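You operate a simulated robot arm through the tools that you are given. There is no shell and no other tool. Be economical: measure what you need, move in short steps, check, and stop when the job is done.

The job below is to be done with a simulated two-armed robot. You get a single attempt, and the scene is never put back.

Task
Get the 5 mm T-key from the top drawer into the teal tray.
Fine: pass it to your other hand, shut the drawer to get at the tray on the reel stand, then lay it in; leave the other key.

The check looks at the end state, three seconds after you hand in, the way a careful person would. Anything else that was tipped, shoved, dropped, spilled or broken makes it a failure.

Robot
Two 6-joint arms with two-finger parallel grippers on one trunk, on a base that drives. Base frame: it is fixed to the floor where the robot stands at the start and does not move with it; the origin is under the middle of the robot, x ahead of it, y to its left, z up. Lengths are in mm, angles in rad, forces in N, time in s.
The left shoulder is at the start at [60, 187, 1097], the right one opposite. With the tool pointing down near the work surface each hand reaches from about 100 to 500 mm from the robot's upright axis, wherever it stands, measured 20 degrees to its own side. Places, roughly: top drawer of the reel stand [600, 0, 600]. Payload 1.57 kg a hand.
The TCP of each hand is the grasp point between the finger pads, 30 mm short of the fingertips. In the tool frame z runs along the fingers and y along their closing line. The gripper opens to 110 mm. The fingers are 24 mm wide and 12 mm thick; the gripper's body (48 by 112 mm) begins 78 mm behind the TCP.
Orientation is that of the tool frame in the base frame, as a unit quaternion [x, y, z, w]. With the fingers straight down and closing along the base's y, the tool's x points along the base's -x, its y along +y and its z along -z.

Tools
- The arms move only by the tool play_rows. It takes "left_plan", "right_plan" or both (then of equal length, played together; a hand with none holds still); each is a list of rows, each a list of 7 numbers: the gripper command, from -1 (shut) to 1 (fully open), values between in proportion, then the shift along the tool's x, y, z in units of 30 mm (1.0 is 30 mm), then the turn, a rotation vector about the tool's x, y, z in units of 5 degrees (1.0 is 5 degrees). In form: [[gripper, dx, dy, dz, ax, ay, az], ...]. A call has 1 to 10 rows; each row shifts and turns the commanded pose from where the row before left it, along the tool's axes as they then stand. A call with a number of a shift or a turn outside -1 to 1 is refused whole. Rows are played at 5 a second. More than 50 mm and 0.15 rad between two rows, or a gripper value outside its range, and nothing of the call is played. Where a pose cannot be reached the arm comes as near as it can. A force on the tool above 40 N (or 10 N above the force at the start of the call, whichever is more), or a blocked arm, ends the call early, and 0.2 s more pass. The fingers move at their own pace (about 153 mm/s each) and stop on an object; they squeeze with about 21 N. The grip force told is the motor's: it shows also when the fingers shut on nothing. Time passes only in rows, and 0.2 s behind the last, so rows that do not move let the fingers close. It gives the time, the measured TCP pose, the force on the tool (base axes), the opening and the grip force at its end, in the units of the frame above (readings bear some noise).
- Cameras (640 x 400 px; columns grow to the right, rows downward): "scene" is now at [-4.9, -3.8, 1602.8]; the picture's right is [-0.10, -0.99, 0.00], its down [-0.93, 0.09, -0.36] and it looks along [0.36, -0.04, -0.93] (base axes); focal length 273 px, centre (320, 200). "left" rides on the left gripper at [70, -16, -141] in its tool frame; the picture's right is [0.23, 0.97, 0.00], its down [-0.86, 0.20, -0.48] and it looks along [-0.47, 0.11, 0.88] (tool axes); focal length 222 px, centre (320, 200). "right" rides on the right gripper at [70, 16, -141] in its tool frame; the picture's right is [-0.23, 0.97, 0.00], its down [-0.86, -0.20, -0.48] and it looks along [-0.47, -0.11, 0.88] (tool axes); focal length 222 px, centre (320, 200). There is no depth. A picture from a camera that has moved, and an enlarged one, comes with that camera's place and axes in the base frame and with its lens. The place of the scene camera against the robot may be out by one fixed shift of up to 18 mm in any direction.
- grab_frame(camera): a new picture of that camera. The clock stands still meanwhile.
- move_column(by): slides the trunk up (or, below 0, down) by that many mm; the arms and the scene camera ride with it, the base frame stays. It gives what a move gives, with no picture.
- drive_base(legs): drives the robot by 1 to 6 legs, each [ahead, left, turn to the left] in mm, mm and rad, along the robot's own axes; the way and the turn of a leg run together, so that a leg with both is an arc; at most 1500 mm and 3.142 rad a leg. The arms and the cameras ride along, it lands a little off, and it stops where it bumps. It gives what a move gives.
- head_to(pan, tilt): turns the head with the scene camera to pan (to the left, within 1.501 rad either way) and tilt (down, from -0.506 to 1.204), counted from straight ahead of the robot. It gives what a move gives.
- enlarge(camera, box): a new picture of the part [left, top, right, bottom] of that camera's present view, enlarged. The clock stands still meanwhile.
- job_done(): hands the job in; it is judged then, once.

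Go step by step. Nothing tells you exact positions but the pictures and the camera data: compare them with the known pose of the tool, close in by small moves and look again before you grip or let go. The budget is 120 turns and 88 pictures, counting those below and the enlarged ones. Unless the task says otherwise, let go and move clear before handing in, and close with one line.

The tools are called after "Emit:" as a command line: name --argument value ..., lists and objects as JSON in quotes. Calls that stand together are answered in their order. play_rows: Moves the arms, as the interface text tells. Its arguments: {"type":"object","properties":{"left_plan":{"type":"array"},"right_plan":{"type":"array"}},"required":[]} The other tools are called the same way: move_column (by) slides the trunk up or down; drive_base (legs) drives the base; head_to (pan, tilt) turns the head that bears the scene camera; grab_frame (camera) takes a picture; enlarge (camera, box) takes an enlarged picture of a part of a camera's view; job_done () hands the job in.

At the start:

```text
time_s: 0.0
left_tool_pos: [406.2, 314.2, 1013.9]
left_orientation: [0.0, 1.0, 0.0, 0.001]
left_contact_force: [-0.9, 0.5, -0.1]
left_opening: 110.0
left_finger_force: 0.1
right_tool_pos: [335.6, -74.7, 1028.2]
right_orientation: [0.0, 1.0, 0.0, 0.0]
right_contact_force: [0.6, 0.5, -0.1]
right_opening: 110.1
right_finger_force: 0.0
trunk travel left (down, up): [-725.0, 265.0]
robot x, y, heading: [2.7, 1.4, -0.003]
head pan, tilt: [-0.101, 1.201]
```

scene: 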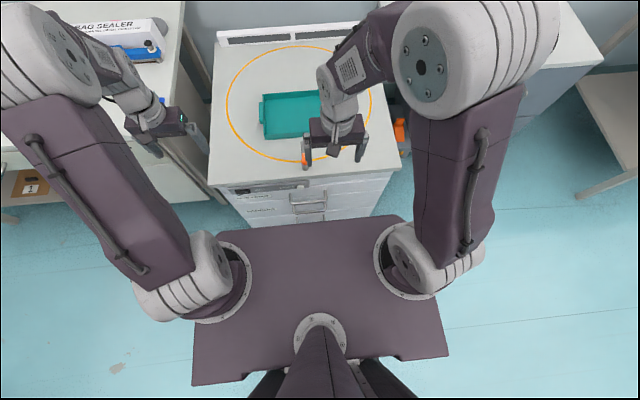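
right: 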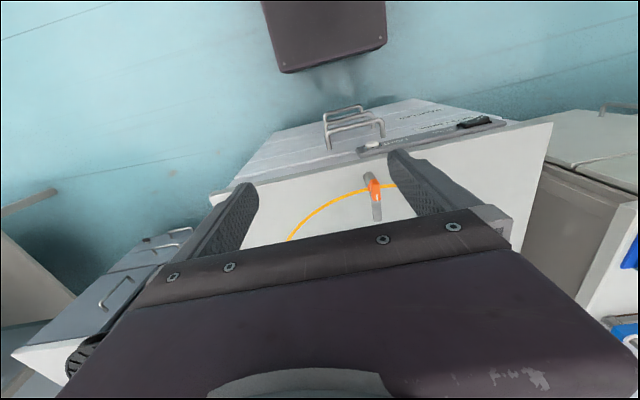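
left: 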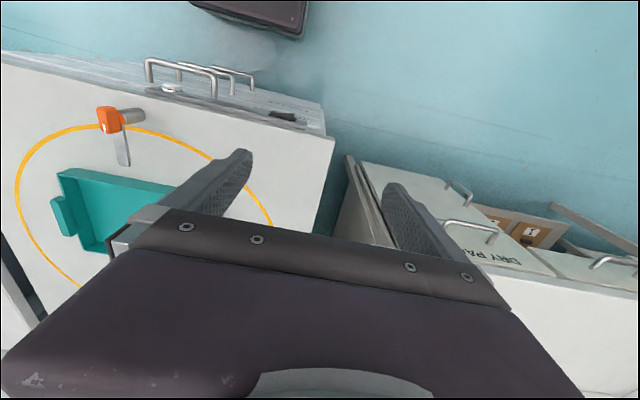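

I see the reel stand ahead, with a teal tray on top inside an orange circle, an orange item near the front edge, and drawers with bar handles. I'll enlarge the view of the stand to understand it.

Emit:
enlarge --camera "scene" --box '[200, 20, 420, 230]'

Emit:
enlarge --camera "left" --box '[0, 30, 340, 270]'

Emit:
enlarge --camera "right" --box '[200, 80, 560, 280]'

```text
1.90 times, centred on (310, 125) of scene
camera zoom: at [-4.9, -3.8, 1602.8], right [-0.1, -0.99, 0.0], down [-0.93, 0.09, -0.36], along [0.36, -0.04, -0.93], focal length 520 px, centre (339, 343)
```

zoom: 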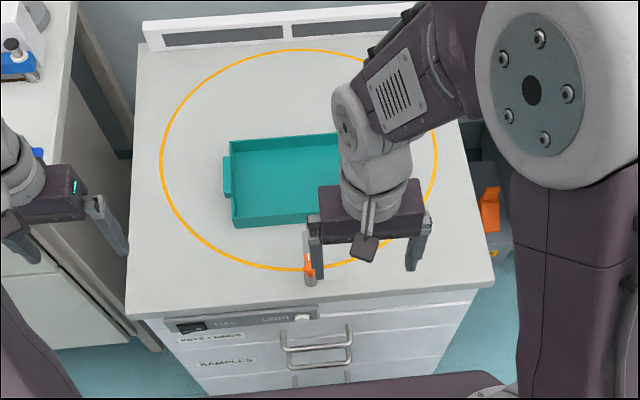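

```text
1.67 times, centred on (170, 150) of left
camera zoom: at [337.9, 296.6, 1154.6], right [-0.23, 0.97, 0.0], down [0.86, 0.2, 0.48], along [0.47, 0.11, -0.88], focal length 370 px, centre (570, 283)
```

zoom: 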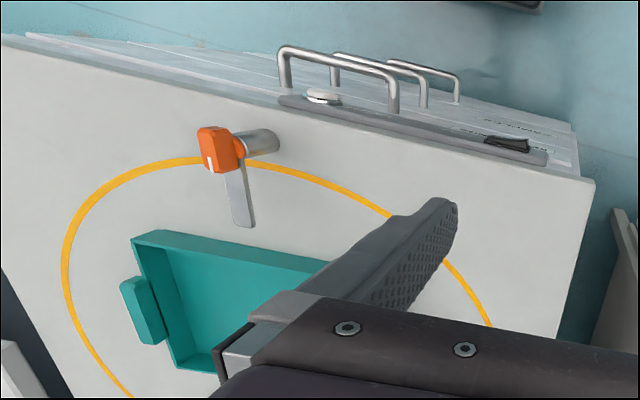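

```text
1.78 times, centred on (380, 180) of right
camera zoom: at [265.1, -57.1, 1169.3], right [0.23, 0.97, 0.0], down [0.86, -0.2, 0.48], along [0.47, -0.11, -0.88], focal length 395 px, centre (213, 236)
```

zoom: 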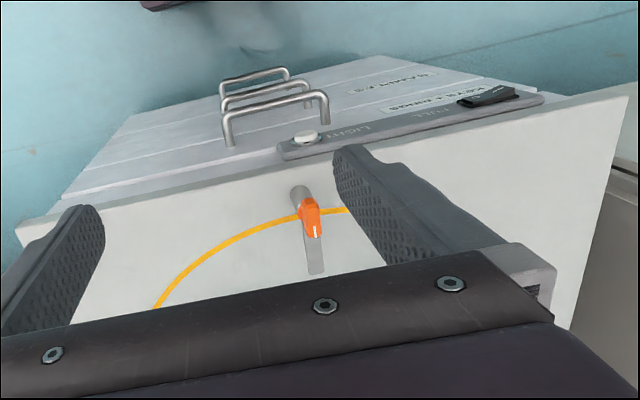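

The stand's top is at about z≈650, with its front at x≈450, and a post with an orange lever stands at about [460, 0]. I'll move the right hand aside and look again from the scene camera.

Emit:
play_rows --right_plan '[[1, 0.3, -1, 0, 0, 0, 0], [1, 0.3, -1, 0, 0, 0, 0], [1, 0.3, -1, 0, 0, 0, 0], [1, 0.3, -1, 0, 0, 0, 0], [1, 0.3, -1, 0, 0, 0, 0], [1, 0.3, -1, 0, 0, 0, 0], [1, 0, -1, 0, 0, 0, 0]]'

Emit:
drive_base --legs '[[-350, 0, 0]]'

Emit:
head_to --pan 0 --tilt 0.85

Emit:
grab_frame --camera "scene"

```text
time_s: 1.6
left_tool_pos: [408.6, 314.4, 1015.0]
left_orientation: [0.0, 1.0, 0.001, 0.0]
left_contact_force: [0.0, 0.1, 0.0]
left_opening: 110.2
left_finger_force: 0.0
right_tool_pos: [282.0, -288.0, 1028.6]
right_orientation: [0.0, 1.0, 0.001, 0.001]
right_contact_force: [-0.9, -0.8, -0.8]
right_opening: 109.9
right_finger_force: 0.1
trunk travel left (down, up): [-725.0, 265.0]
robot x, y, heading: [-0.3, 3.0, 0.004]
head pan, tilt: [-0.101, 1.201]
```

```text
time_s: 3.9
left_tool_pos: [59.1, 313.9, 1013.5]
left_orientation: [-0.001, 1.0, 0.001, -0.001]
left_contact_force: [0.4, -0.3, 0.7]
left_opening: 110.2
left_finger_force: 0.0
right_tool_pos: [-64.7, -285.8, 1028.7]
right_orientation: [-0.002, 1.0, -0.001, 0.0]
right_contact_force: [-0.4, 0.5, 0.1]
right_opening: 109.9
right_finger_force: 0.1
trunk travel left (down, up): [-725.0, 265.0]
robot x, y, heading: [-347.3, -1.7, 0.001]
head pan, tilt: [-0.101, 1.201]
```

```text
time_s: 4.7
left_tool_pos: [57.6, 315.4, 1013.3]
left_orientation: [-0.001, 1.0, -0.001, 0.001]
left_contact_force: [0.1, -1.2, -0.4]
left_opening: 110.0
left_finger_force: 0.0
right_tool_pos: [-64.5, -288.1, 1029.7]
right_orientation: [-0.002, 1.0, 0.0, 0.001]
right_contact_force: [-0.3, -0.2, -0.2]
right_opening: 110.2
right_finger_force: 0.0
trunk travel left (down, up): [-725.0, 265.0]
robot x, y, heading: [-348.6, -1.0, 0.006]
head pan, tilt: [0.0, 0.85]
```

```text
81 pictures are left
camera scene: at [-330.1, 1.4, 1626.5], right [0.0, -1.0, 0.0], down [-0.75, 0.0, -0.66], along [0.66, 0.0, -0.75], focal length 273 px, centre (320, 200)
```

scene: 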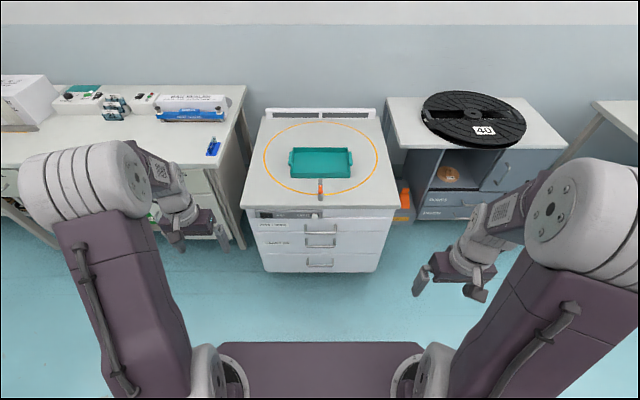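

Emit:
enlarge --camera "scene" --box '[240, 170, 400, 270]'

Emit:
enlarge --camera "scene" --box '[240, 100, 400, 200]'

```text
4.00 times, centred on (320, 220) of scene
camera zoom: at [-330.1, 1.4, 1626.5], right [0.0, -1.0, 0.0], down [-0.75, 0.0, -0.66], along [0.66, 0.0, -0.75], focal length 1091 px, centre (320, 120)
```

zoom: 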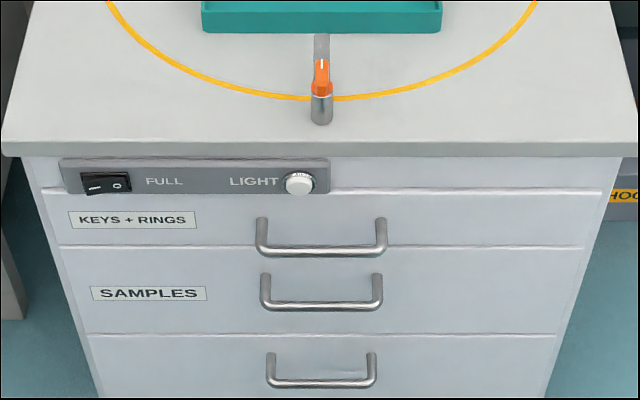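

```text
4.00 times, centred on (320, 150) of scene
camera zoom: at [-330.1, 1.4, 1626.5], right [0.0, -1.0, 0.0], down [-0.75, 0.0, -0.66], along [0.66, 0.0, -0.75], focal length 1091 px, centre (320, 400)
```

zoom: 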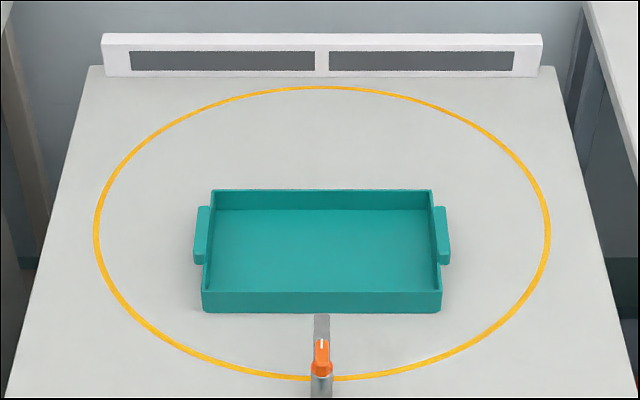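

The top surface is at z≈720 with its front edge at x≈434. The top drawer's handle bar is at about [388, 0, 590] and spans about ±70 mm in y. I'll turn the right hand to point forward with its fingers closing vertically, and draw the left hand back and up.

Emit:
play_rows --right_plan '[[1, 0, 0, 0, -0.924, -0.924, 0.924], [1, 0, 0, 0, -0.924, -0.924, 0.924], [1, 0, 0, 0, -0.924, -0.924, 0.924], [1, 0, 0, 0, -0.924, -0.924, 0.924], [1, 0, 0, 0, -0.924, -0.924, 0.924], [1, 0, 0, 0, -0.924, -0.924, 0.924], [1, 0, 0, 0, -0.924, -0.924, 0.924], [1, 0, 0, 0, -0.924, -0.924, 0.924]]' --left_plan '[[1, 0.7, 0, -0.7, 0, 0, 0], [1, 0.7, 0, -0.7, 0, 0, 0], [1, 0.7, 0, -0.7, 0, 0, 0], [1, 0.7, 0, -0.7, 0, 0, 0], [1, 0.7, 0, -0.7, 0, 0, 0], [1, 0.7, 0, -0.7, 0, 0, 0], [1, 0.7, 0, -0.7, 0, 0, 0], [1, 0, 0, 0, 0, 0, 0]]'

Emit:
play_rows --right_plan '[[0.2, 0, 0, 0, -0.924, -0.924, 0.924], [0.2, 0, 0, 0, -0.924, -0.924, 0.924], [0.2, 0, 0, 0, -0.924, -0.924, 0.924], [0.2, 0, 0, 0, -0.924, -0.924, 0.924], [0.2, 0, 0, 0, -0.924, -0.924, 0.924], [0.2, 0, 0, 0, -0.924, -0.924, 0.924], [0.2, 0, 0, 0, -0.924, -0.924, 0.924], [0.2, 0, 0, 0, 0, 0, 0]]'

Emit:
move_column --by -300

```text
time_s: 6.5
left_tool_pos: [-90.4, 313.0, 1162.3]
left_orientation: [-0.001, 1.0, 0.0, -0.001]
left_contact_force: [-0.1, -1.3, 0.6]
left_opening: 110.5
left_finger_force: 0.0
right_tool_pos: [-49.5, -317.0, 1030.5]
right_orientation: [0.306, 0.848, 0.307, 0.305]
right_contact_force: [-0.1, 1.2, -0.2]
right_opening: 110.1
right_finger_force: 0.0
right hand out of reach, approached as far as the arm can: row 5, 6, 7, 8
trunk travel left (down, up): [-725.0, 265.0]
robot x, y, heading: [-345.6, -3.1, -0.002]
head pan, tilt: [0.0, 0.85]
```

```text
time_s: 8.3
left_tool_pos: [-90.4, 313.6, 1160.1]
left_orientation: [0.0, 1.0, 0.0, 0.0]
left_contact_force: [-0.6, 1.0, 0.1]
left_opening: 110.0
left_finger_force: 0.1
right_tool_pos: [-47.3, -328.9, 1028.6]
right_orientation: [0.499, 0.499, 0.502, 0.5]
right_contact_force: [-0.4, -0.2, -0.6]
right_opening: 65.9
right_finger_force: 0.1
right hand out of reach, approached as far as the arm can: row 1, 2, 3
trunk travel left (down, up): [-725.0, 265.0]
robot x, y, heading: [-345.7, 1.5, 0.004]
head pan, tilt: [0.0, 0.85]
```

```text
time_s: 11.3
left_tool_pos: [-89.6, 314.3, 861.6]
left_orientation: [0.0, 1.0, 0.0, 0.0]
left_contact_force: [-0.9, 0.6, 0.1]
left_opening: 110.0
left_finger_force: 0.1
right_tool_pos: [-49.4, -328.7, 727.9]
right_orientation: [0.499, 0.5, 0.502, 0.499]
right_contact_force: [-0.3, -0.1, -0.1]
right_opening: 66.0
right_finger_force: 0.2
trunk travel left (down, up): [-425.0, 565.0]
robot x, y, heading: [-348.3, 1.2, -0.001]
head pan, tilt: [0.0, 0.85]
```

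The hand now points forward with its fingers closing vertically. I'll bring it in front of the robot at handle height.

Emit:
play_rows --right_plan '[[0.2, 1, -0.46, 0.33, 0, 0, 0], [0.2, 1, -0.46, 0.33, 0, 0, 0], [0.2, 1, -0.46, 0.33, 0, 0, 0], [0.2, 1, -0.46, 0.33, 0, 0, 0], [0.2, 1, -0.46, 0.33, 0, 0, 0], [0.2, 1, -0.46, 0.33, 0, 0, 0], [0.2, 1, -0.46, 0.33, 0, 0, 0], [0.2, 1, -0.46, 0.33, 0, 0, 0], [0.2, 1, -0.46, 0.33, 0, 0, 0], [0.2, 1, -0.46, 0.33, 0, 0, 0]]'

Emit:
grab_frame --camera "right"

Emit:
grab_frame --camera "scene"

```text
time_s: 11.7
left_tool_pos: [-89.3, 314.0, 861.9]
left_orientation: [-0.002, 1.0, 0.0, 0.0]
left_contact_force: [0.2, 0.2, 0.0]
left_opening: 110.0
left_finger_force: 0.0
right_tool_pos: [-41.1, -315.8, 716.1]
right_orientation: [0.5, 0.493, 0.502, 0.505]
right_contact_force: [-1.0, -2.3, -1.0]
right_opening: 65.6
right_finger_force: 0.0
right hand out of reach, approached as far as the arm can: row 1
trunk travel left (down, up): [-425.0, 565.0]
robot x, y, heading: [-343.8, -0.4, 0.001]
head pan, tilt: [0.0, 0.85]
stopped in row 2 (right hand): the force on the tool passed its limit (the readings are from after the stop); the commanded pose is now the measured one
```

```text
78 pictures are left
camera right: at [-181.6, -242.0, 730.0], right [-0.02, -0.23, 0.97], down [-0.48, -0.85, -0.21], along [0.87, -0.48, -0.1], focal length 222 px, centre (320, 200)
```

right: 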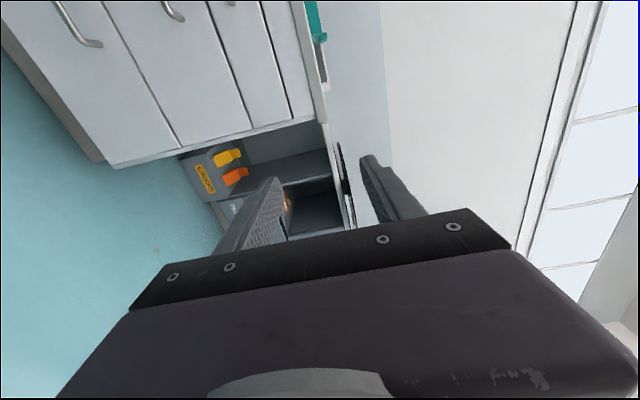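

```text
77 pictures are left
camera scene: at [-329.6, 1.3, 1326.6], right [0.0, -1.0, 0.0], down [-0.75, 0.0, -0.66], along [0.66, 0.0, -0.75], focal length 273 px, centre (320, 200)
```

scene: 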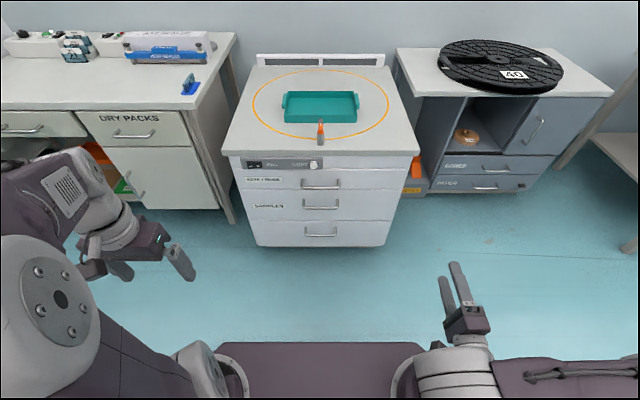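

The right arm is folded close to its limit there. I'll extend it forward first, in small steps.

Emit:
play_rows --right_plan '[[0.2, 0, 0, 0.8, 0, 0, 0], [0.2, 0, 0, 0.8, 0, 0, 0], [0.2, 0, 0, 0.8, 0, 0, 0], [0.2, 0.3, 0, 0.8, 0, 0, 0], [0.2, 0.5, 0, 0.5, 0, 0, 0], [0.2, 0.8, -0.3, 0, 0, 0, 0], [0.2, 0.8, -0.3, 0, 0, 0, 0], [0.2, 0.8, -0.3, 0, 0, 0, 0]]'

```text
time_s: 13.5
left_tool_pos: [-90.0, 312.8, 861.3]
left_orientation: [-0.002, 1.0, 0.0, 0.0]
left_contact_force: [0.7, 0.3, -0.7]
left_opening: 109.6
left_finger_force: 0.1
right_tool_pos: [71.2, -306.1, 713.3]
right_orientation: [0.5, 0.493, 0.503, 0.504]
right_contact_force: [-0.5, -0.3, -0.1]
right_opening: 65.9
right_finger_force: 0.0
right hand out of reach, approached as far as the arm can: row 5, 6, 7, 8
trunk travel left (down, up): [-425.0, 565.0]
robot x, y, heading: [-345.4, -1.3, 0.0]
head pan, tilt: [0.0, 0.85]
```

Emit:
play_rows --right_plan '[[0.2, 0.5, 0, 0, 0, 0, 0], [0.2, 0.5, 0, 0, 0, 0, 0], [0.2, 0.5, 0, 0, 0, 0, 0], [0.2, 0.5, 0, 0, 0, 0, 0]]'

Emit:
grab_frame --camera "scene"

```text
time_s: 14.5
left_tool_pos: [-88.9, 313.0, 861.3]
left_orientation: [-0.002, 1.0, 0.0, 0.001]
left_contact_force: [0.7, 0.0, -0.3]
left_opening: 110.0
left_finger_force: 0.1
right_tool_pos: [71.1, -306.8, 713.3]
right_orientation: [0.501, 0.494, 0.502, 0.503]
right_contact_force: [0.7, 0.1, -0.2]
right_opening: 65.8
right_finger_force: 0.0
right hand out of reach, approached as far as the arm can: row 1, 2, 3, 4
trunk travel left (down, up): [-425.0, 565.0]
robot x, y, heading: [-347.3, -2.0, 0.003]
head pan, tilt: [0.0, 0.85]
```

```text
76 pictures are left
camera scene: at [-329.8, 1.4, 1326.5], right [0.0, -1.0, 0.0], down [-0.75, 0.0, -0.66], along [0.66, 0.0, -0.75], focal length 273 px, centre (320, 200)
```

scene: 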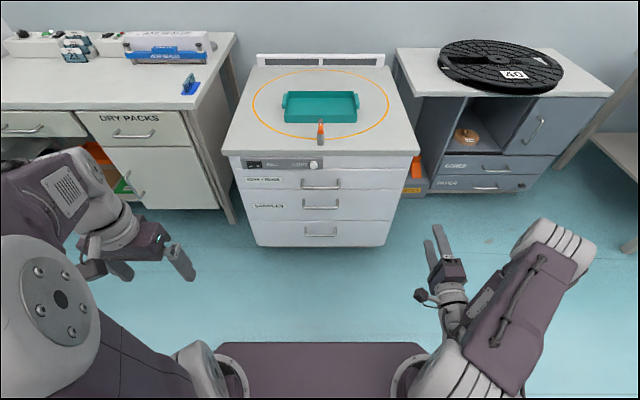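

The right wrist is at its limit here, but the base can move sideways. I'll keep the hand posture and bring it to the handle with the trunk and base.

Emit:
move_column --by -122

Emit:
drive_base --legs '[[0, 305, 0], [200, 0, 0]]'

Emit:
grab_frame --camera "right"

Emit:
head_to --pan -0.4 --tilt 0.8

Emit:
grab_frame --camera "scene"

```text
time_s: 16.0
left_tool_pos: [-89.5, 313.5, 739.5]
left_orientation: [-0.002, 1.0, 0.0, -0.001]
left_contact_force: [-1.2, -1.3, -0.3]
left_opening: 110.0
left_finger_force: 0.0
right_tool_pos: [70.6, -306.1, 590.6]
right_orientation: [0.5, 0.493, 0.503, 0.503]
right_contact_force: [0.5, -0.4, 0.5]
right_opening: 65.9
right_finger_force: 0.0
trunk travel left (down, up): [-303.0, 687.0]
robot x, y, heading: [-349.1, -2.1, 0.004]
head pan, tilt: [0.0, 0.85]
```

```text
time_s: 19.3
left_tool_pos: [115.4, 617.9, 740.8]
left_orientation: [-0.002, 1.0, 0.0, 0.0]
left_contact_force: [-1.0, 0.8, -0.3]
left_opening: 110.2
left_finger_force: 0.1
right_tool_pos: [277.1, -1.3, 590.5]
right_orientation: [0.501, 0.494, 0.503, 0.502]
right_contact_force: [0.4, -0.5, -0.2]
right_opening: 66.1
right_finger_force: 0.0
trunk travel left (down, up): [-303.0, 687.0]
robot x, y, heading: [-146.6, 302.0, 0.01]
head pan, tilt: [0.0, 0.85]
```

```text
75 pictures are left
camera right: at [135.7, 70.4, 605.3], right [-0.01, -0.23, 0.97], down [-0.48, -0.85, -0.21], along [0.88, -0.47, -0.1], focal length 222 px, centre (320, 200)
```

right: 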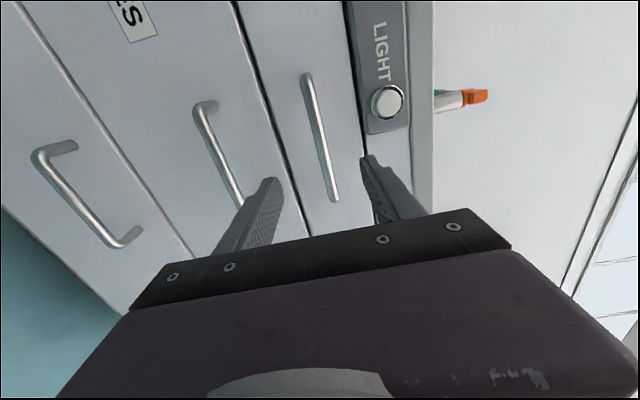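

```text
time_s: 20.2
left_tool_pos: [115.1, 618.8, 739.8]
left_orientation: [-0.002, 1.0, 0.0, -0.001]
left_contact_force: [0.1, -0.1, -0.1]
left_opening: 110.2
left_finger_force: 0.1
right_tool_pos: [277.5, -0.7, 590.0]
right_orientation: [0.5, 0.494, 0.503, 0.503]
right_contact_force: [1.2, -0.6, -0.5]
right_opening: 65.9
right_finger_force: 0.0
trunk travel left (down, up): [-303.0, 687.0]
robot x, y, heading: [-143.1, 303.3, 0.005]
head pan, tilt: [-0.4, 0.799]
```

```text
74 pictures are left
camera scene: at [-128.7, 274.5, 1208.5], right [-0.38, -0.92, 0.0], down [-0.66, 0.28, -0.7], along [0.64, -0.27, -0.72], focal length 273 px, centre (320, 200)
```

scene: 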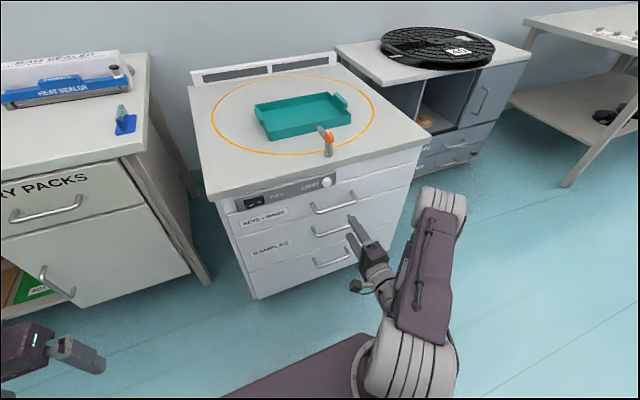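

The handle bar sits between the finger planes at z≈597 and x≈388. I'll raise the hand 7 mm, narrow the fingers and drive up to it.

Emit:
move_column --by 7

Emit:
play_rows --right_plan '[[-0.05, 0, 0, 0, 0, 0, 0], [-0.05, 0, 0, 0, 0, 0, 0]]'

Emit:
drive_base --legs '[[88, 0, -0.006]]'

Emit:
grab_frame --camera "right"

```text
time_s: 20.7
left_tool_pos: [116.2, 618.8, 746.0]
left_orientation: [-0.002, 1.0, -0.001, -0.001]
left_contact_force: [0.3, -1.0, 0.0]
left_opening: 109.8
left_finger_force: 0.0
right_tool_pos: [276.7, -2.3, 597.9]
right_orientation: [0.5, 0.494, 0.504, 0.502]
right_contact_force: [-0.3, 0.2, 0.6]
right_opening: 65.8
right_finger_force: 0.1
trunk travel left (down, up): [-310.0, 680.0]
robot x, y, heading: [-144.4, 304.3, 0.008]
head pan, tilt: [-0.4, 0.799]
```

```text
time_s: 21.3
left_tool_pos: [113.9, 618.5, 746.8]
left_orientation: [-0.003, 1.0, -0.001, 0.0]
left_contact_force: [-0.1, 0.4, 0.1]
left_opening: 110.1
left_finger_force: 0.1
right_tool_pos: [276.8, -1.3, 598.0]
right_orientation: [0.5, 0.494, 0.504, 0.502]
right_contact_force: [0.4, 1.2, -1.0]
right_opening: 52.2
right_finger_force: 0.3
trunk travel left (down, up): [-310.0, 680.0]
robot x, y, heading: [-141.6, 303.4, 0.007]
head pan, tilt: [-0.4, 0.799]
```

```text
time_s: 22.4
left_tool_pos: [207.3, 618.4, 745.7]
left_orientation: [0.0, 1.0, 0.001, -0.001]
left_contact_force: [-0.1, -1.0, 0.1]
left_opening: 109.9
left_finger_force: 0.2
right_tool_pos: [366.5, -2.5, 597.5]
right_orientation: [0.501, 0.494, 0.502, 0.503]
right_contact_force: [0.1, 0.1, -0.1]
right_opening: 52.6
right_finger_force: 0.1
trunk travel left (down, up): [-310.0, 680.0]
robot x, y, heading: [-57.5, 301.7, 0.002]
head pan, tilt: [-0.4, 0.799]
```

```text
73 pictures are left
camera right: at [225.8, 69.6, 612.2], right [-0.01, -0.23, 0.97], down [-0.48, -0.85, -0.21], along [0.88, -0.47, -0.1], focal length 222 px, centre (320, 200)
```

right: 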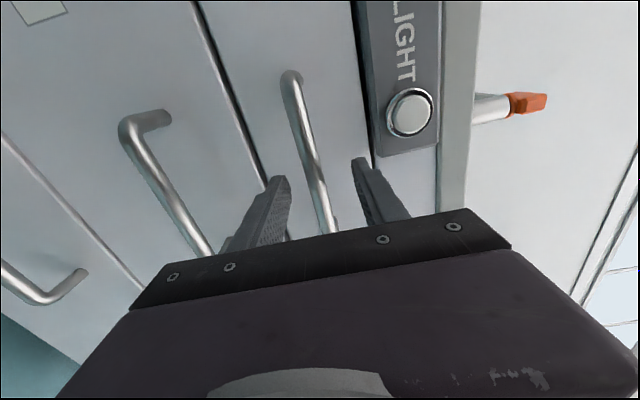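

The bar lies between the fingers. I'll ease forward 12 mm and close on it.

Emit:
play_rows --right_plan '[[-0.05, 0, 0, 0.2, 0, 0, 0], [-0.05, 0, 0, 0.2, 0, 0, 0], [-0.05, 0, 0, 0, 0, 0, 0], [-1, 0, 0, 0, 0, 0, 0], [-1, 0, 0, 0, 0, 0, 0], [-1, 0, 0, 0, 0, 0, 0]]'

```text
time_s: 23.8
left_tool_pos: [207.8, 617.3, 746.2]
left_orientation: [-0.001, 1.0, 0.001, 0.0]
left_contact_force: [-1.1, -0.9, 0.6]
left_opening: 110.0
left_finger_force: 0.1
right_tool_pos: [378.5, -3.2, 594.9]
right_orientation: [0.503, 0.495, 0.501, 0.502]
right_contact_force: [-9.0, 4.4, -26.1]
right_opening: 13.8
right_finger_force: 30.4
trunk travel left (down, up): [-310.0, 680.0]
robot x, y, heading: [-51.4, 304.7, 0.008]
head pan, tilt: [-0.4, 0.799]
```

Gripped (opening 13.8 mm). I'll relieve the vertical load, then pull gently.

Emit:
play_rows --right_plan '[[-1, 0, -0.08, 0, 0, 0, 0], [-1, 0, 0, 0, 0, 0, 0]]'

Emit:
drive_base --legs '[[-60, 0, 0]]'

Emit:
grab_frame --camera "scene"

```text
time_s: 24.4
left_tool_pos: [207.6, 618.0, 746.5]
left_orientation: [0.0, 1.0, 0.001, 0.0]
left_contact_force: [0.4, 0.6, 0.8]
left_opening: 110.0
left_finger_force: 0.1
right_tool_pos: [379.7, -3.3, 594.4]
right_orientation: [0.502, 0.493, 0.503, 0.503]
right_contact_force: [-8.6, -0.2, -19.0]
right_opening: 13.8
right_finger_force: 30.0
trunk travel left (down, up): [-310.0, 680.0]
robot x, y, heading: [-51.4, 305.6, -0.005]
head pan, tilt: [-0.4, 0.799]
```

```text
time_s: 25.4
left_tool_pos: [146.5, 617.6, 745.6]
left_orientation: [-0.001, 1.0, 0.0, -0.001]
left_contact_force: [0.0, -0.5, 0.1]
left_opening: 110.2
left_finger_force: 0.1
right_tool_pos: [318.3, -3.8, 595.8]
right_orientation: [0.502, 0.494, 0.502, 0.503]
right_contact_force: [-1.7, -2.8, -16.8]
right_opening: 13.9
right_finger_force: 30.5
trunk travel left (down, up): [-310.0, 680.0]
robot x, y, heading: [-111.0, 305.3, -0.003]
head pan, tilt: [-0.4, 0.799]
```

```text
72 pictures are left
camera scene: at [-97.0, 273.3, 1215.5], right [-0.39, -0.92, 0.0], down [-0.66, 0.28, -0.7], along [0.64, -0.27, -0.72], focal length 273 px, centre (320, 200)
```

scene: 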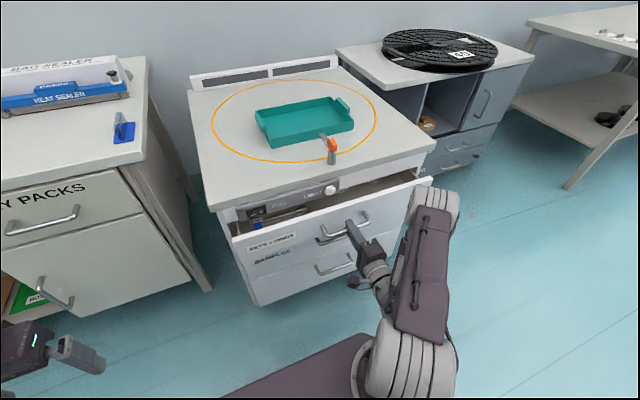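

The drawer slides well. I'll pull further.

Emit:
drive_base --legs '[[-110, 0, 0]]'

Emit:
grab_frame --camera "scene"

```text
time_s: 26.6
left_tool_pos: [36.2, 617.2, 746.0]
left_orientation: [-0.002, 1.0, 0.001, 0.0]
left_contact_force: [0.8, -0.2, -0.9]
left_opening: 110.0
left_finger_force: 0.1
right_tool_pos: [207.0, -3.5, 594.8]
right_orientation: [0.501, 0.493, 0.502, 0.503]
right_contact_force: [-0.5, -8.0, -10.7]
right_opening: 13.9
right_finger_force: 30.0
trunk travel left (down, up): [-310.0, 680.0]
robot x, y, heading: [-227.6, 303.0, 0.002]
head pan, tilt: [-0.4, 0.799]
```

```text
71 pictures are left
camera scene: at [-208.9, 272.9, 1215.5], right [-0.39, -0.92, 0.0], down [-0.66, 0.28, -0.7], along [0.64, -0.27, -0.72], focal length 273 px, centre (320, 200)
```

scene: 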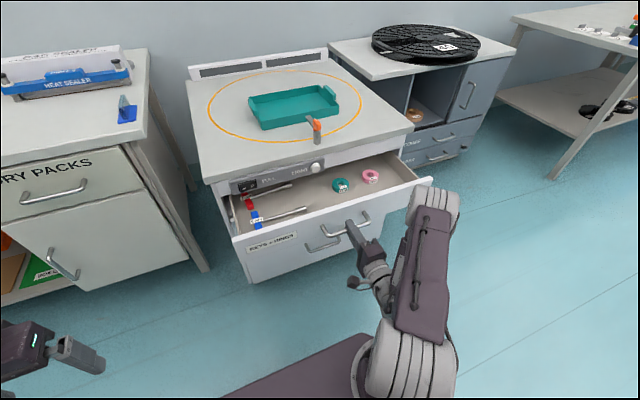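

Emit:
enlarge --camera "scene" --box '[210, 150, 440, 290]'

Emit:
enlarge --camera "scene" --box '[230, 170, 330, 235]'

```text
2.78 times, centred on (325, 220) of scene
camera zoom: at [-208.9, 272.9, 1215.5], right [-0.39, -0.92, 0.0], down [-0.66, 0.28, -0.7], along [0.64, -0.27, -0.72], focal length 759 px, centre (306, 144)
```

zoom: 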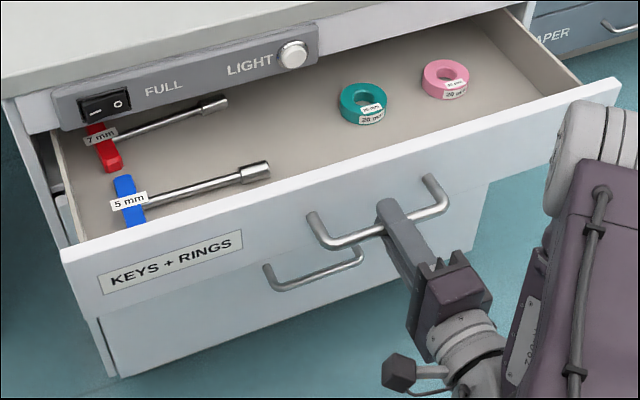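

```text
6.15 times, centred on (280, 202) of scene
camera zoom: at [-208.9, 272.9, 1215.5], right [-0.39, -0.92, 0.0], down [-0.66, 0.28, -0.7], along [0.64, -0.27, -0.72], focal length 1679 px, centre (566, 185)
```

zoom: 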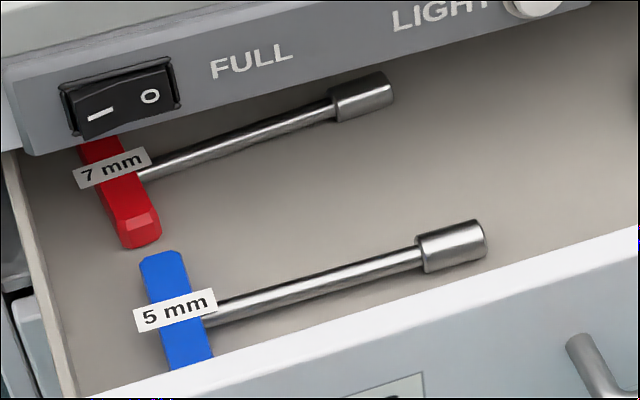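

The 5 mm key is the blue one near the drawer front, with its shaft along y. The 7 mm key is the red one behind it. I'll pull about 45 mm more for clearance, then release and back away.

Emit:
drive_base --legs '[[-45, 0, 0]]'

Emit:
play_rows --right_plan '[[-0.2, 0, 0, 0, 0, 0, 0], [-0.2, 0, 0, 0, 0, 0, 0]]'

Emit:
drive_base --legs '[[-120, 0, 0]]'

Emit:
grab_frame --camera "scene"

```text
time_s: 27.5
left_tool_pos: [-9.5, 616.6, 746.1]
left_orientation: [-0.001, 1.0, 0.0, 0.0]
left_contact_force: [-0.2, 0.5, 1.3]
left_opening: 109.9
left_finger_force: 0.1
right_tool_pos: [162.2, -4.3, 594.4]
right_orientation: [0.501, 0.494, 0.502, 0.503]
right_contact_force: [-1.5, -4.4, -5.4]
right_opening: 13.9
right_finger_force: 30.7
trunk travel left (down, up): [-310.0, 680.0]
robot x, y, heading: [-267.5, 303.7, 0.002]
head pan, tilt: [-0.4, 0.799]
```

```text
time_s: 28.1
left_tool_pos: [-11.6, 617.1, 746.7]
left_orientation: [-0.001, 1.0, -0.001, 0.0]
left_contact_force: [-0.1, 0.0, -0.4]
left_opening: 109.9
left_finger_force: 0.0
right_tool_pos: [161.3, -2.5, 594.9]
right_orientation: [0.5, 0.494, 0.503, 0.504]
right_contact_force: [-0.2, 1.0, 0.2]
right_opening: 44.0
right_finger_force: 0.0
trunk travel left (down, up): [-310.0, 680.0]
robot x, y, heading: [-267.5, 301.7, 0.005]
head pan, tilt: [-0.4, 0.799]
```

```text
time_s: 29.4
left_tool_pos: [-131.3, 617.2, 746.4]
left_orientation: [-0.001, 1.0, 0.0, 0.0]
left_contact_force: [0.7, -0.6, 0.3]
left_opening: 109.9
left_finger_force: 0.0
right_tool_pos: [40.4, -3.9, 595.2]
right_orientation: [0.502, 0.493, 0.501, 0.504]
right_contact_force: [-0.5, -0.3, 0.7]
right_opening: 43.9
right_finger_force: 0.0
trunk travel left (down, up): [-310.0, 680.0]
robot x, y, heading: [-390.6, 303.1, -0.004]
head pan, tilt: [-0.4, 0.799]
```

```text
68 pictures are left
camera scene: at [-376.1, 274.2, 1215.6], right [-0.39, -0.92, 0.0], down [-0.66, 0.28, -0.7], along [0.64, -0.27, -0.72], focal length 273 px, centre (320, 200)
```

scene: 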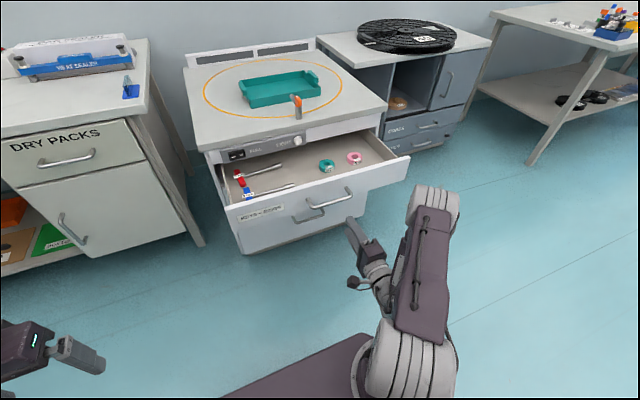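

The drawer is open and released. I'll raise the trunk and turn the right hand to point down, with its fingers closing along x.

Emit:
move_column --by 400

Emit:
play_rows --right_plan '[[0, 0, 0, 0, 1, 0, 0], [0, 0, 0, 0, 1, 0, 0], [0, 0, 0, 0, 1, 0, 0], [0, 0, 0, 0, 1, 0, 0], [0, 0, 0, 0, 1, 0, 0], [0, 0, 0, 0, 1, 0, 0], [0, 0, 0, 0, 1, 0, 0], [0, 0, 0, 0, 1, 0, 0], [0, 0, 0, 0, 1, 0, 0]]'

Emit:
play_rows --right_plan '[[0, 0, 0, 0, 1, 0, 0], [0, 0, 0, 0, 1, 0, 0], [0, 0, 0, 0, 1, 0, 0], [0, 0, 0, 0, 1, 0, 0], [0, 0, 0, 0, 1, 0, 0], [0, 0, 0, 0, 1, 0, 0], [0, 0, 0, 0, 1, 0, 0], [0, 0, 0, 0, 1, 0, 0], [0, 0, 0, 0, 1, 0, 0]]'

```text
time_s: 33.2
left_tool_pos: [-130.4, 616.4, 1147.2]
left_orientation: [0.0, 1.0, 0.001, -0.001]
left_contact_force: [0.2, -0.5, -0.2]
left_opening: 109.8
left_finger_force: 0.1
right_tool_pos: [41.1, -3.7, 994.9]
right_orientation: [0.501, 0.494, 0.502, 0.504]
right_contact_force: [0.0, 0.5, -0.4]
right_opening: 44.0
right_finger_force: 0.2
trunk travel left (down, up): [-710.0, 280.0]
robot x, y, heading: [-392.1, 302.9, -0.0]
head pan, tilt: [-0.4, 0.799]
```

```text
time_s: 35.2
left_tool_pos: [-131.8, 617.3, 1146.1]
left_orientation: [-0.001, 1.0, -0.001, 0.0]
left_contact_force: [-0.5, 0.3, -0.7]
left_opening: 110.2
left_finger_force: 0.1
right_tool_pos: [48.5, -10.0, 990.4]
right_orientation: [0.656, 0.648, 0.274, 0.273]
right_contact_force: [0.2, 0.3, 0.4]
right_opening: 55.3
right_finger_force: 0.0
right hand out of reach, approached as far as the arm can: row 4, 5
trunk travel left (down, up): [-710.0, 280.0]
robot x, y, heading: [-391.9, 305.0, 0.001]
head pan, tilt: [-0.4, 0.799]
```

```text
time_s: 37.2
left_tool_pos: [-129.4, 618.0, 1146.1]
left_orientation: [-0.001, 1.0, 0.0, 0.0]
left_contact_force: [0.8, 0.2, 0.4]
left_opening: 110.1
left_finger_force: 0.0
right_tool_pos: [50.5, -6.5, 988.3]
right_orientation: [0.708, 0.706, 0.027, 0.013]
right_contact_force: [0.0, 0.2, 0.7]
right_opening: 54.9
right_finger_force: 0.0
right hand out of reach, approached as far as the arm can: row 5
trunk travel left (down, up): [-710.0, 280.0]
robot x, y, heading: [-384.5, 306.6, 0.004]
head pan, tilt: [-0.4, 0.799]
```

The right hand points down with its fingers closing along x. I'll shift it left to a comfortable reach and look at the drawer from above.

Emit:
play_rows --right_plan '[[0, 0.9, 0, 0, 0, 0, 0], [0, 0.9, 0, 0, 0, 0, 0], [0, 0.9, 0, 0, 0, 0, 0], [0, 0.9, 0, 0, 0, 0, 0], [0, 0.9, 0, 0, 0, 0, 0]]'

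Emit:
drive_base --legs '[[230, 0, 0]]'

Emit:
grab_frame --camera "right"

Emit:
grab_frame --camera "scene"

```text
time_s: 38.4
left_tool_pos: [-130.4, 619.5, 1146.5]
left_orientation: [0.0, 1.0, 0.0, 0.0]
left_contact_force: [-0.7, 0.3, 0.6]
left_opening: 109.9
left_finger_force: 0.2
right_tool_pos: [51.5, 131.9, 993.8]
right_orientation: [0.708, 0.705, 0.028, 0.014]
right_contact_force: [0.2, -0.3, 0.8]
right_opening: 54.9
right_finger_force: 0.0
trunk travel left (down, up): [-710.0, 280.0]
robot x, y, heading: [-390.1, 300.1, 0.002]
head pan, tilt: [-0.4, 0.799]
```

```text
time_s: 40.1
left_tool_pos: [98.5, 618.7, 1147.8]
left_orientation: [-0.001, 1.0, 0.0, 0.0]
left_contact_force: [0.0, 0.6, -0.2]
left_opening: 110.1
left_finger_force: 0.0
right_tool_pos: [281.3, 132.1, 992.8]
right_orientation: [0.707, 0.706, 0.028, 0.014]
right_contact_force: [-0.2, -0.2, 0.6]
right_opening: 55.3
right_finger_force: 0.0
trunk travel left (down, up): [-710.0, 280.0]
robot x, y, heading: [-156.2, 306.1, 0.005]
head pan, tilt: [-0.4, 0.799]
```

```text
67 pictures are left
camera right: at [289.5, 200.5, 1136.0], right [0.97, -0.23, 0.05], down [-0.23, -0.86, 0.45], along [-0.06, -0.45, -0.89], focal length 222 px, centre (320, 200)
```

right: 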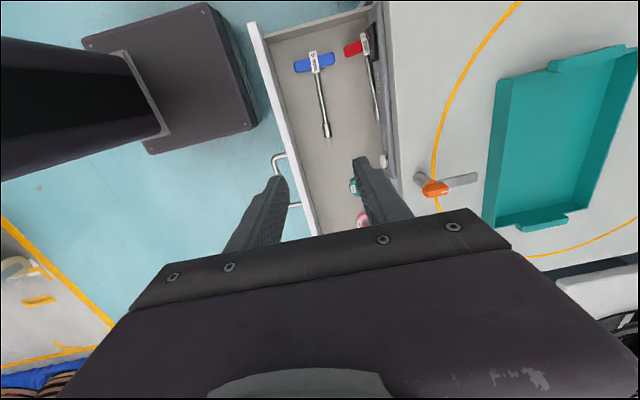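

```text
66 pictures are left
camera scene: at [-145.7, 274.9, 1615.6], right [-0.39, -0.92, 0.0], down [-0.66, 0.28, -0.7], along [0.64, -0.27, -0.72], focal length 273 px, centre (320, 200)
```

scene: 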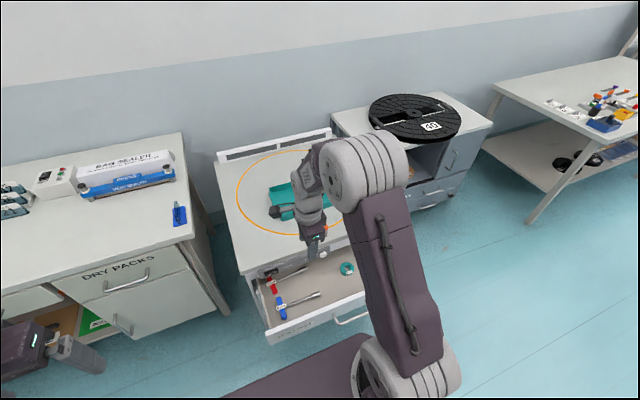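

The key shaft runs from about (317, 235) to (310, 93), and the hand is right above the drawer. I'll level the tool, move over (312, 150) and come down halfway.

Emit:
play_rows --right_plan '[[0, 0.3, 0.5, 0.2, 0.68, -0.23, 0], [0, 0.3, 0.5, 0.9, 0, 0, 0], [0, 0, 0, 1, 0, 0, 0], [0, 0, 0, 1, 0, 0, 0], [0, 0, 0, 1, 0, 0, 0], [0, 0, 0, 1, 0, 0, 0], [0, 0, 0, 1, 0, 0, 0], [0, 0, 0, 1, 0, 0, 0], [0, 0, 0, 0.8, 0, 0, 0], [0, 0, 0, 0, 0, 0, 0]]'

Emit:
grab_frame --camera "right"

```text
time_s: 42.3
left_tool_pos: [99.9, 618.9, 1145.8]
left_orientation: [-0.002, 1.0, 0.0, 0.0]
left_contact_force: [0.3, 0.5, 0.2]
left_opening: 109.9
left_finger_force: 0.2
right_tool_pos: [309.9, 149.1, 757.1]
right_orientation: [0.708, 0.707, 0.0, 0.0]
right_contact_force: [0.4, 0.0, 0.4]
right_opening: 55.0
right_finger_force: 0.0
trunk travel left (down, up): [-710.0, 280.0]
robot x, y, heading: [-159.5, 307.6, 0.001]
head pan, tilt: [-0.4, 0.799]
```

```text
65 pictures are left
camera right: at [326.8, 221.0, 898.1], right [0.97, -0.23, 0.0], down [-0.2, -0.85, 0.48], along [-0.11, -0.47, -0.88], focal length 222 px, centre (320, 200)
```

right: 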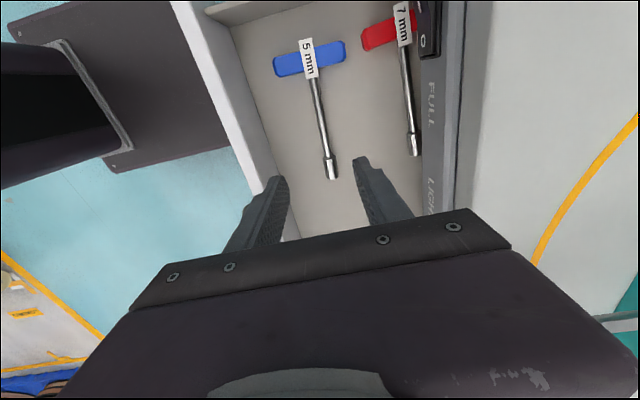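

The shaft is about 7 mm further in x. I'll correct that and descend so the fingertips are just above the key.

Emit:
play_rows --right_plan '[[0, 0, 0.23, 0.8, 0, 0, 0], [0, 0, 0, 1, 0, 0, 0], [0, 0, 0, 1, 0, 0, 0], [0, 0, 0, 1, 0, 0, 0], [0, 0, 0, 0.7, 0, 0, 0], [0, 0, 0, 0, 0, 0, 0]]'

Emit:
grab_frame --camera "right"

Emit:
enlarge --camera "scene" --box '[220, 190, 400, 350]'

```text
time_s: 43.7
left_tool_pos: [99.8, 618.0, 1146.4]
left_orientation: [-0.002, 1.0, -0.001, 0.0]
left_contact_force: [0.5, -0.4, -0.7]
left_opening: 110.0
left_finger_force: 0.1
right_tool_pos: [319.3, 152.0, 622.3]
right_orientation: [0.707, 0.707, 0.0, 0.001]
right_contact_force: [-0.2, -0.5, -0.4]
right_opening: 55.1
right_finger_force: 0.1
trunk travel left (down, up): [-710.0, 280.0]
robot x, y, heading: [-157.4, 306.2, 0.003]
head pan, tilt: [-0.4, 0.799]
```

```text
64 pictures are left
camera right: at [334.5, 222.8, 763.1], right [0.97, -0.23, 0.0], down [-0.2, -0.85, 0.48], along [-0.11, -0.47, -0.88], focal length 222 px, centre (320, 200)
```

right: 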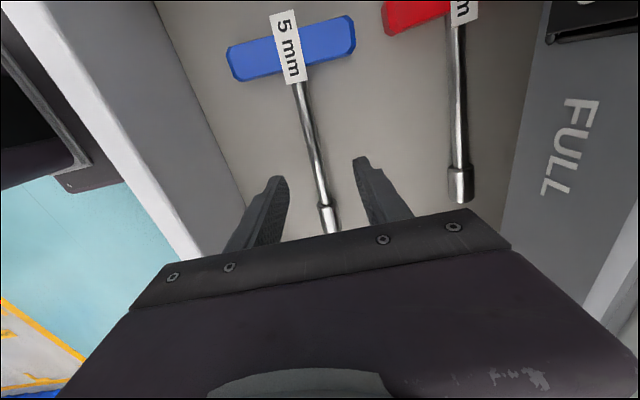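

```text
2.50 times, centred on (310, 270) of scene
camera zoom: at [-144.7, 275.0, 1615.6], right [-0.39, -0.92, 0.0], down [-0.66, 0.28, -0.7], along [0.64, -0.27, -0.72], focal length 682 px, centre (345, 25)
```

zoom: 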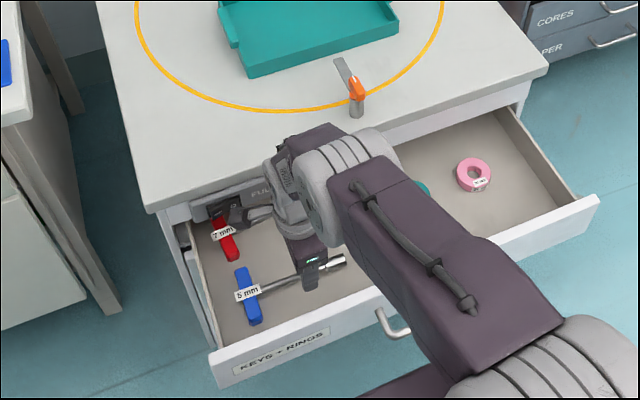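

The shaft is centred between the fingers. I'll align the roll by about 2° and lower slowly, watching the contact force.

Emit:
play_rows --right_plan '[[0, 0, -0.1, 0.4, 0, 0, 0.5], [0, 0, 0, 0.4, 0, 0, 0], [0, 0, 0, 0.2, 0, 0, 0], [0, 0, 0, 0, 0, 0, 0]]'

Emit:
grab_frame --camera "right"

Emit:
enlarge --camera "scene" --box '[250, 250, 350, 320]'

```text
time_s: 44.7
left_tool_pos: [99.2, 619.3, 1146.5]
left_orientation: [-0.002, 1.0, 0.0, 0.0]
left_contact_force: [-0.5, -1.1, 0.1]
left_opening: 110.1
left_finger_force: 0.1
right_tool_pos: [315.8, 151.2, 593.0]
right_orientation: [0.722, 0.692, 0.0, 0.0]
right_contact_force: [0.0, 0.8, 1.0]
right_opening: 55.0
right_finger_force: 0.0
trunk travel left (down, up): [-710.0, 280.0]
robot x, y, heading: [-156.4, 303.7, 0.009]
head pan, tilt: [-0.4, 0.799]
```

```text
62 pictures are left
camera right: at [335.3, 221.2, 733.5], right [0.96, -0.27, 0.0], down [-0.24, -0.85, 0.48], along [-0.13, -0.46, -0.88], focal length 222 px, centre (320, 200)
```

right: 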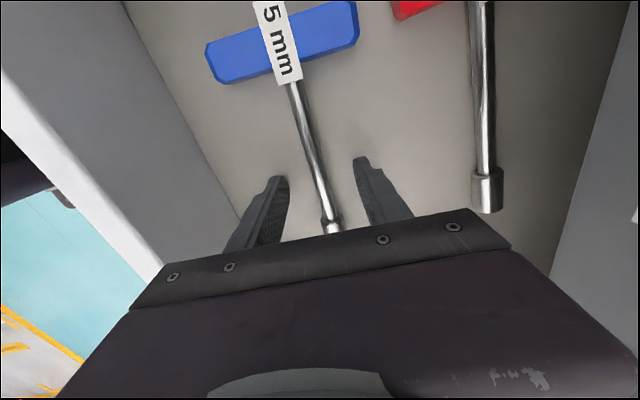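

```text
5.71 times, centred on (300, 285) of scene
camera zoom: at [-144.5, 275.0, 1615.6], right [-0.39, -0.92, 0.0], down [-0.66, 0.28, -0.7], along [0.64, -0.27, -0.72], focal length 1559 px, centre (434, -286)
```

zoom: 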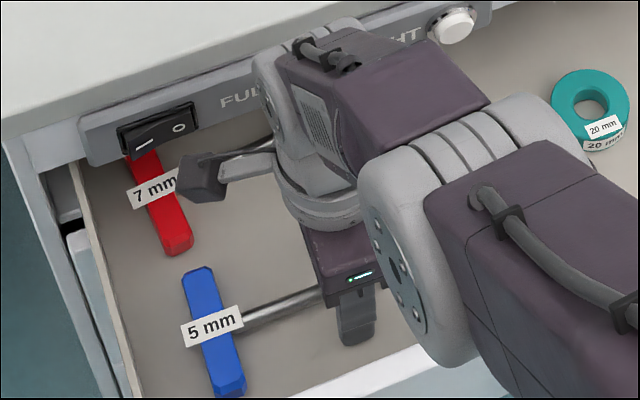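

I'll creep down a few millimetres until the tips are near the drawer floor, watching for contact.

Emit:
play_rows --right_plan '[[0, 0, 0, 0.1, 0, 0, -0.25], [0, 0, 0, 0.1, 0, 0, 0], [0, 0, 0, 0, 0, 0, 0]]'

Emit:
play_rows --right_plan '[[0, 0, 0, 0.1, 0, 0, 0], [0, 0, 0, 0, 0, 0, 0]]'

```text
time_s: 45.5
left_tool_pos: [97.4, 619.8, 1147.0]
left_orientation: [-0.002, 1.0, 0.0, 0.001]
left_contact_force: [-0.4, 0.7, 0.3]
left_opening: 110.0
left_finger_force: 0.0
right_tool_pos: [314.2, 151.5, 591.0]
right_orientation: [0.716, 0.698, 0.002, 0.002]
right_contact_force: [2.6, 0.0, 25.4]
right_opening: 52.9
right_finger_force: 0.1
right hand out of reach, approached as far as the arm can: row 2
trunk travel left (down, up): [-710.0, 280.0]
robot x, y, heading: [-159.4, 303.2, 0.006]
head pan, tilt: [-0.4, 0.799]
```

```text
time_s: 46.0
left_tool_pos: [97.2, 619.8, 1146.2]
left_orientation: [-0.002, 1.0, 0.0, 0.001]
left_contact_force: [0.5, -0.1, 0.0]
left_opening: 110.0
left_finger_force: 0.0
right_tool_pos: [316.3, 149.5, 591.5]
right_orientation: [0.714, 0.7, 0.002, 0.003]
right_contact_force: [-1.7, 0.2, 27.3]
right_opening: 57.3
right_finger_force: 0.6
trunk travel left (down, up): [-710.0, 280.0]
robot x, y, heading: [-159.1, 305.7, 0.007]
head pan, tilt: [-0.4, 0.799]
stopped in row 2 (right hand): the force on the tool passed its limit (the readings are from after the stop); the commanded pose is now the measured one
```

The tips touch the floor at TCP z≈591, so the floor is at about 561. I'll lift 2 mm and close on the shaft.

Emit:
play_rows --right_plan '[[0, 0, 0, -0.08, 0, 0, 0], [0, 0, 0, 0, 0, 0, 0], [-0.4, 0, 0, 0, 0, 0, 0], [-1, 0, 0, 0, 0, 0, 0], [-1, 0, 0, 0, 0, 0, 0], [-1, 0, 0, 0, 0, 0, 0], [-1, 0, 0, 0, 0, 0, 0]]'

Emit:
grab_frame --camera "right"

```text
time_s: 47.6
left_tool_pos: [98.7, 618.0, 1146.1]
left_orientation: [-0.002, 1.0, 0.0, 0.0]
left_contact_force: [-0.7, 0.0, -0.1]
left_opening: 110.1
left_finger_force: 0.1
right_tool_pos: [313.8, 149.6, 591.4]
right_orientation: [0.716, 0.698, 0.002, 0.002]
right_contact_force: [-0.2, 0.7, 2.4]
right_opening: 11.2
right_finger_force: 21.2
trunk travel left (down, up): [-710.0, 280.0]
robot x, y, heading: [-159.0, 301.6, 0.004]
head pan, tilt: [-0.4, 0.799]
```

```text
60 pictures are left
camera right: at [330.9, 221.2, 732.5], right [0.97, -0.25, 0.0], down [-0.22, -0.85, 0.48], along [-0.12, -0.46, -0.88], focal length 222 px, centre (320, 200)
```

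right: 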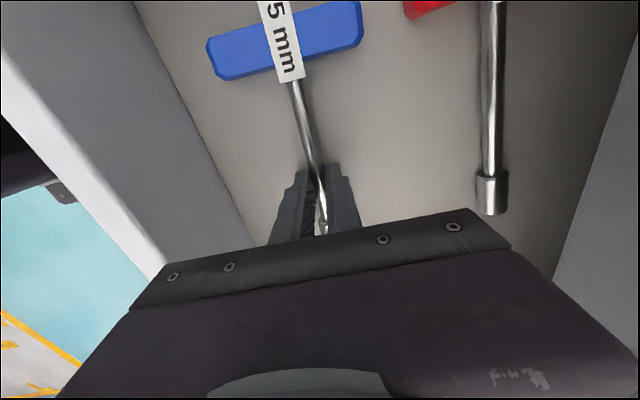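

The fingers hold the shaft (about 11 mm). I'll lift slowly and check.

Emit:
play_rows --right_plan '[[-1, 0, 0, -0.3, 0, 0, 0], [-1, 0, 0, -0.5, 0, 0, 0], [-1, 0, 0, -0.8, 0, 0, 0], [-1, 0, 0, -0.8, 0, 0, 0], [-1, 0, 0, -0.6, 0, 0, 0], [-1, 0, 0, 0, 0, 0, 0]]'

Emit:
grab_frame --camera "right"

```text
time_s: 49.0
left_tool_pos: [99.8, 617.9, 1145.1]
left_orientation: [-0.001, 1.0, 0.0, 0.0]
left_contact_force: [-0.1, 0.2, 0.0]
left_opening: 109.9
left_finger_force: 0.1
right_tool_pos: [313.3, 149.0, 683.1]
right_orientation: [0.715, 0.699, 0.002, 0.003]
right_contact_force: [0.6, 0.4, -1.6]
right_opening: 11.2
right_finger_force: 21.0
trunk travel left (down, up): [-710.0, 280.0]
robot x, y, heading: [-159.1, 304.5, 0.007]
head pan, tilt: [-0.4, 0.799]
```

```text
59 pictures are left
camera right: at [331.1, 221.2, 823.4], right [0.97, -0.25, 0.0], down [-0.22, -0.85, 0.48], along [-0.12, -0.46, -0.88], focal length 222 px, centre (320, 200)
```

right: 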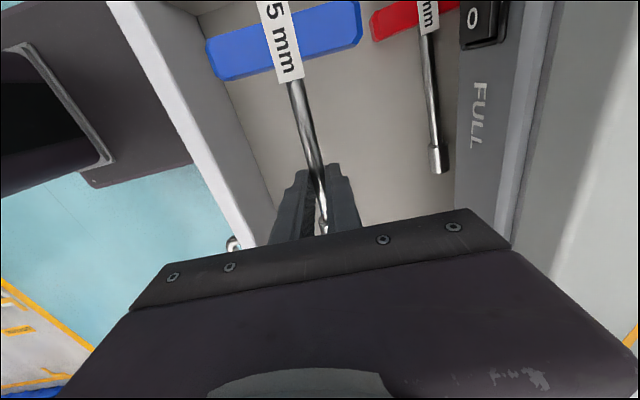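

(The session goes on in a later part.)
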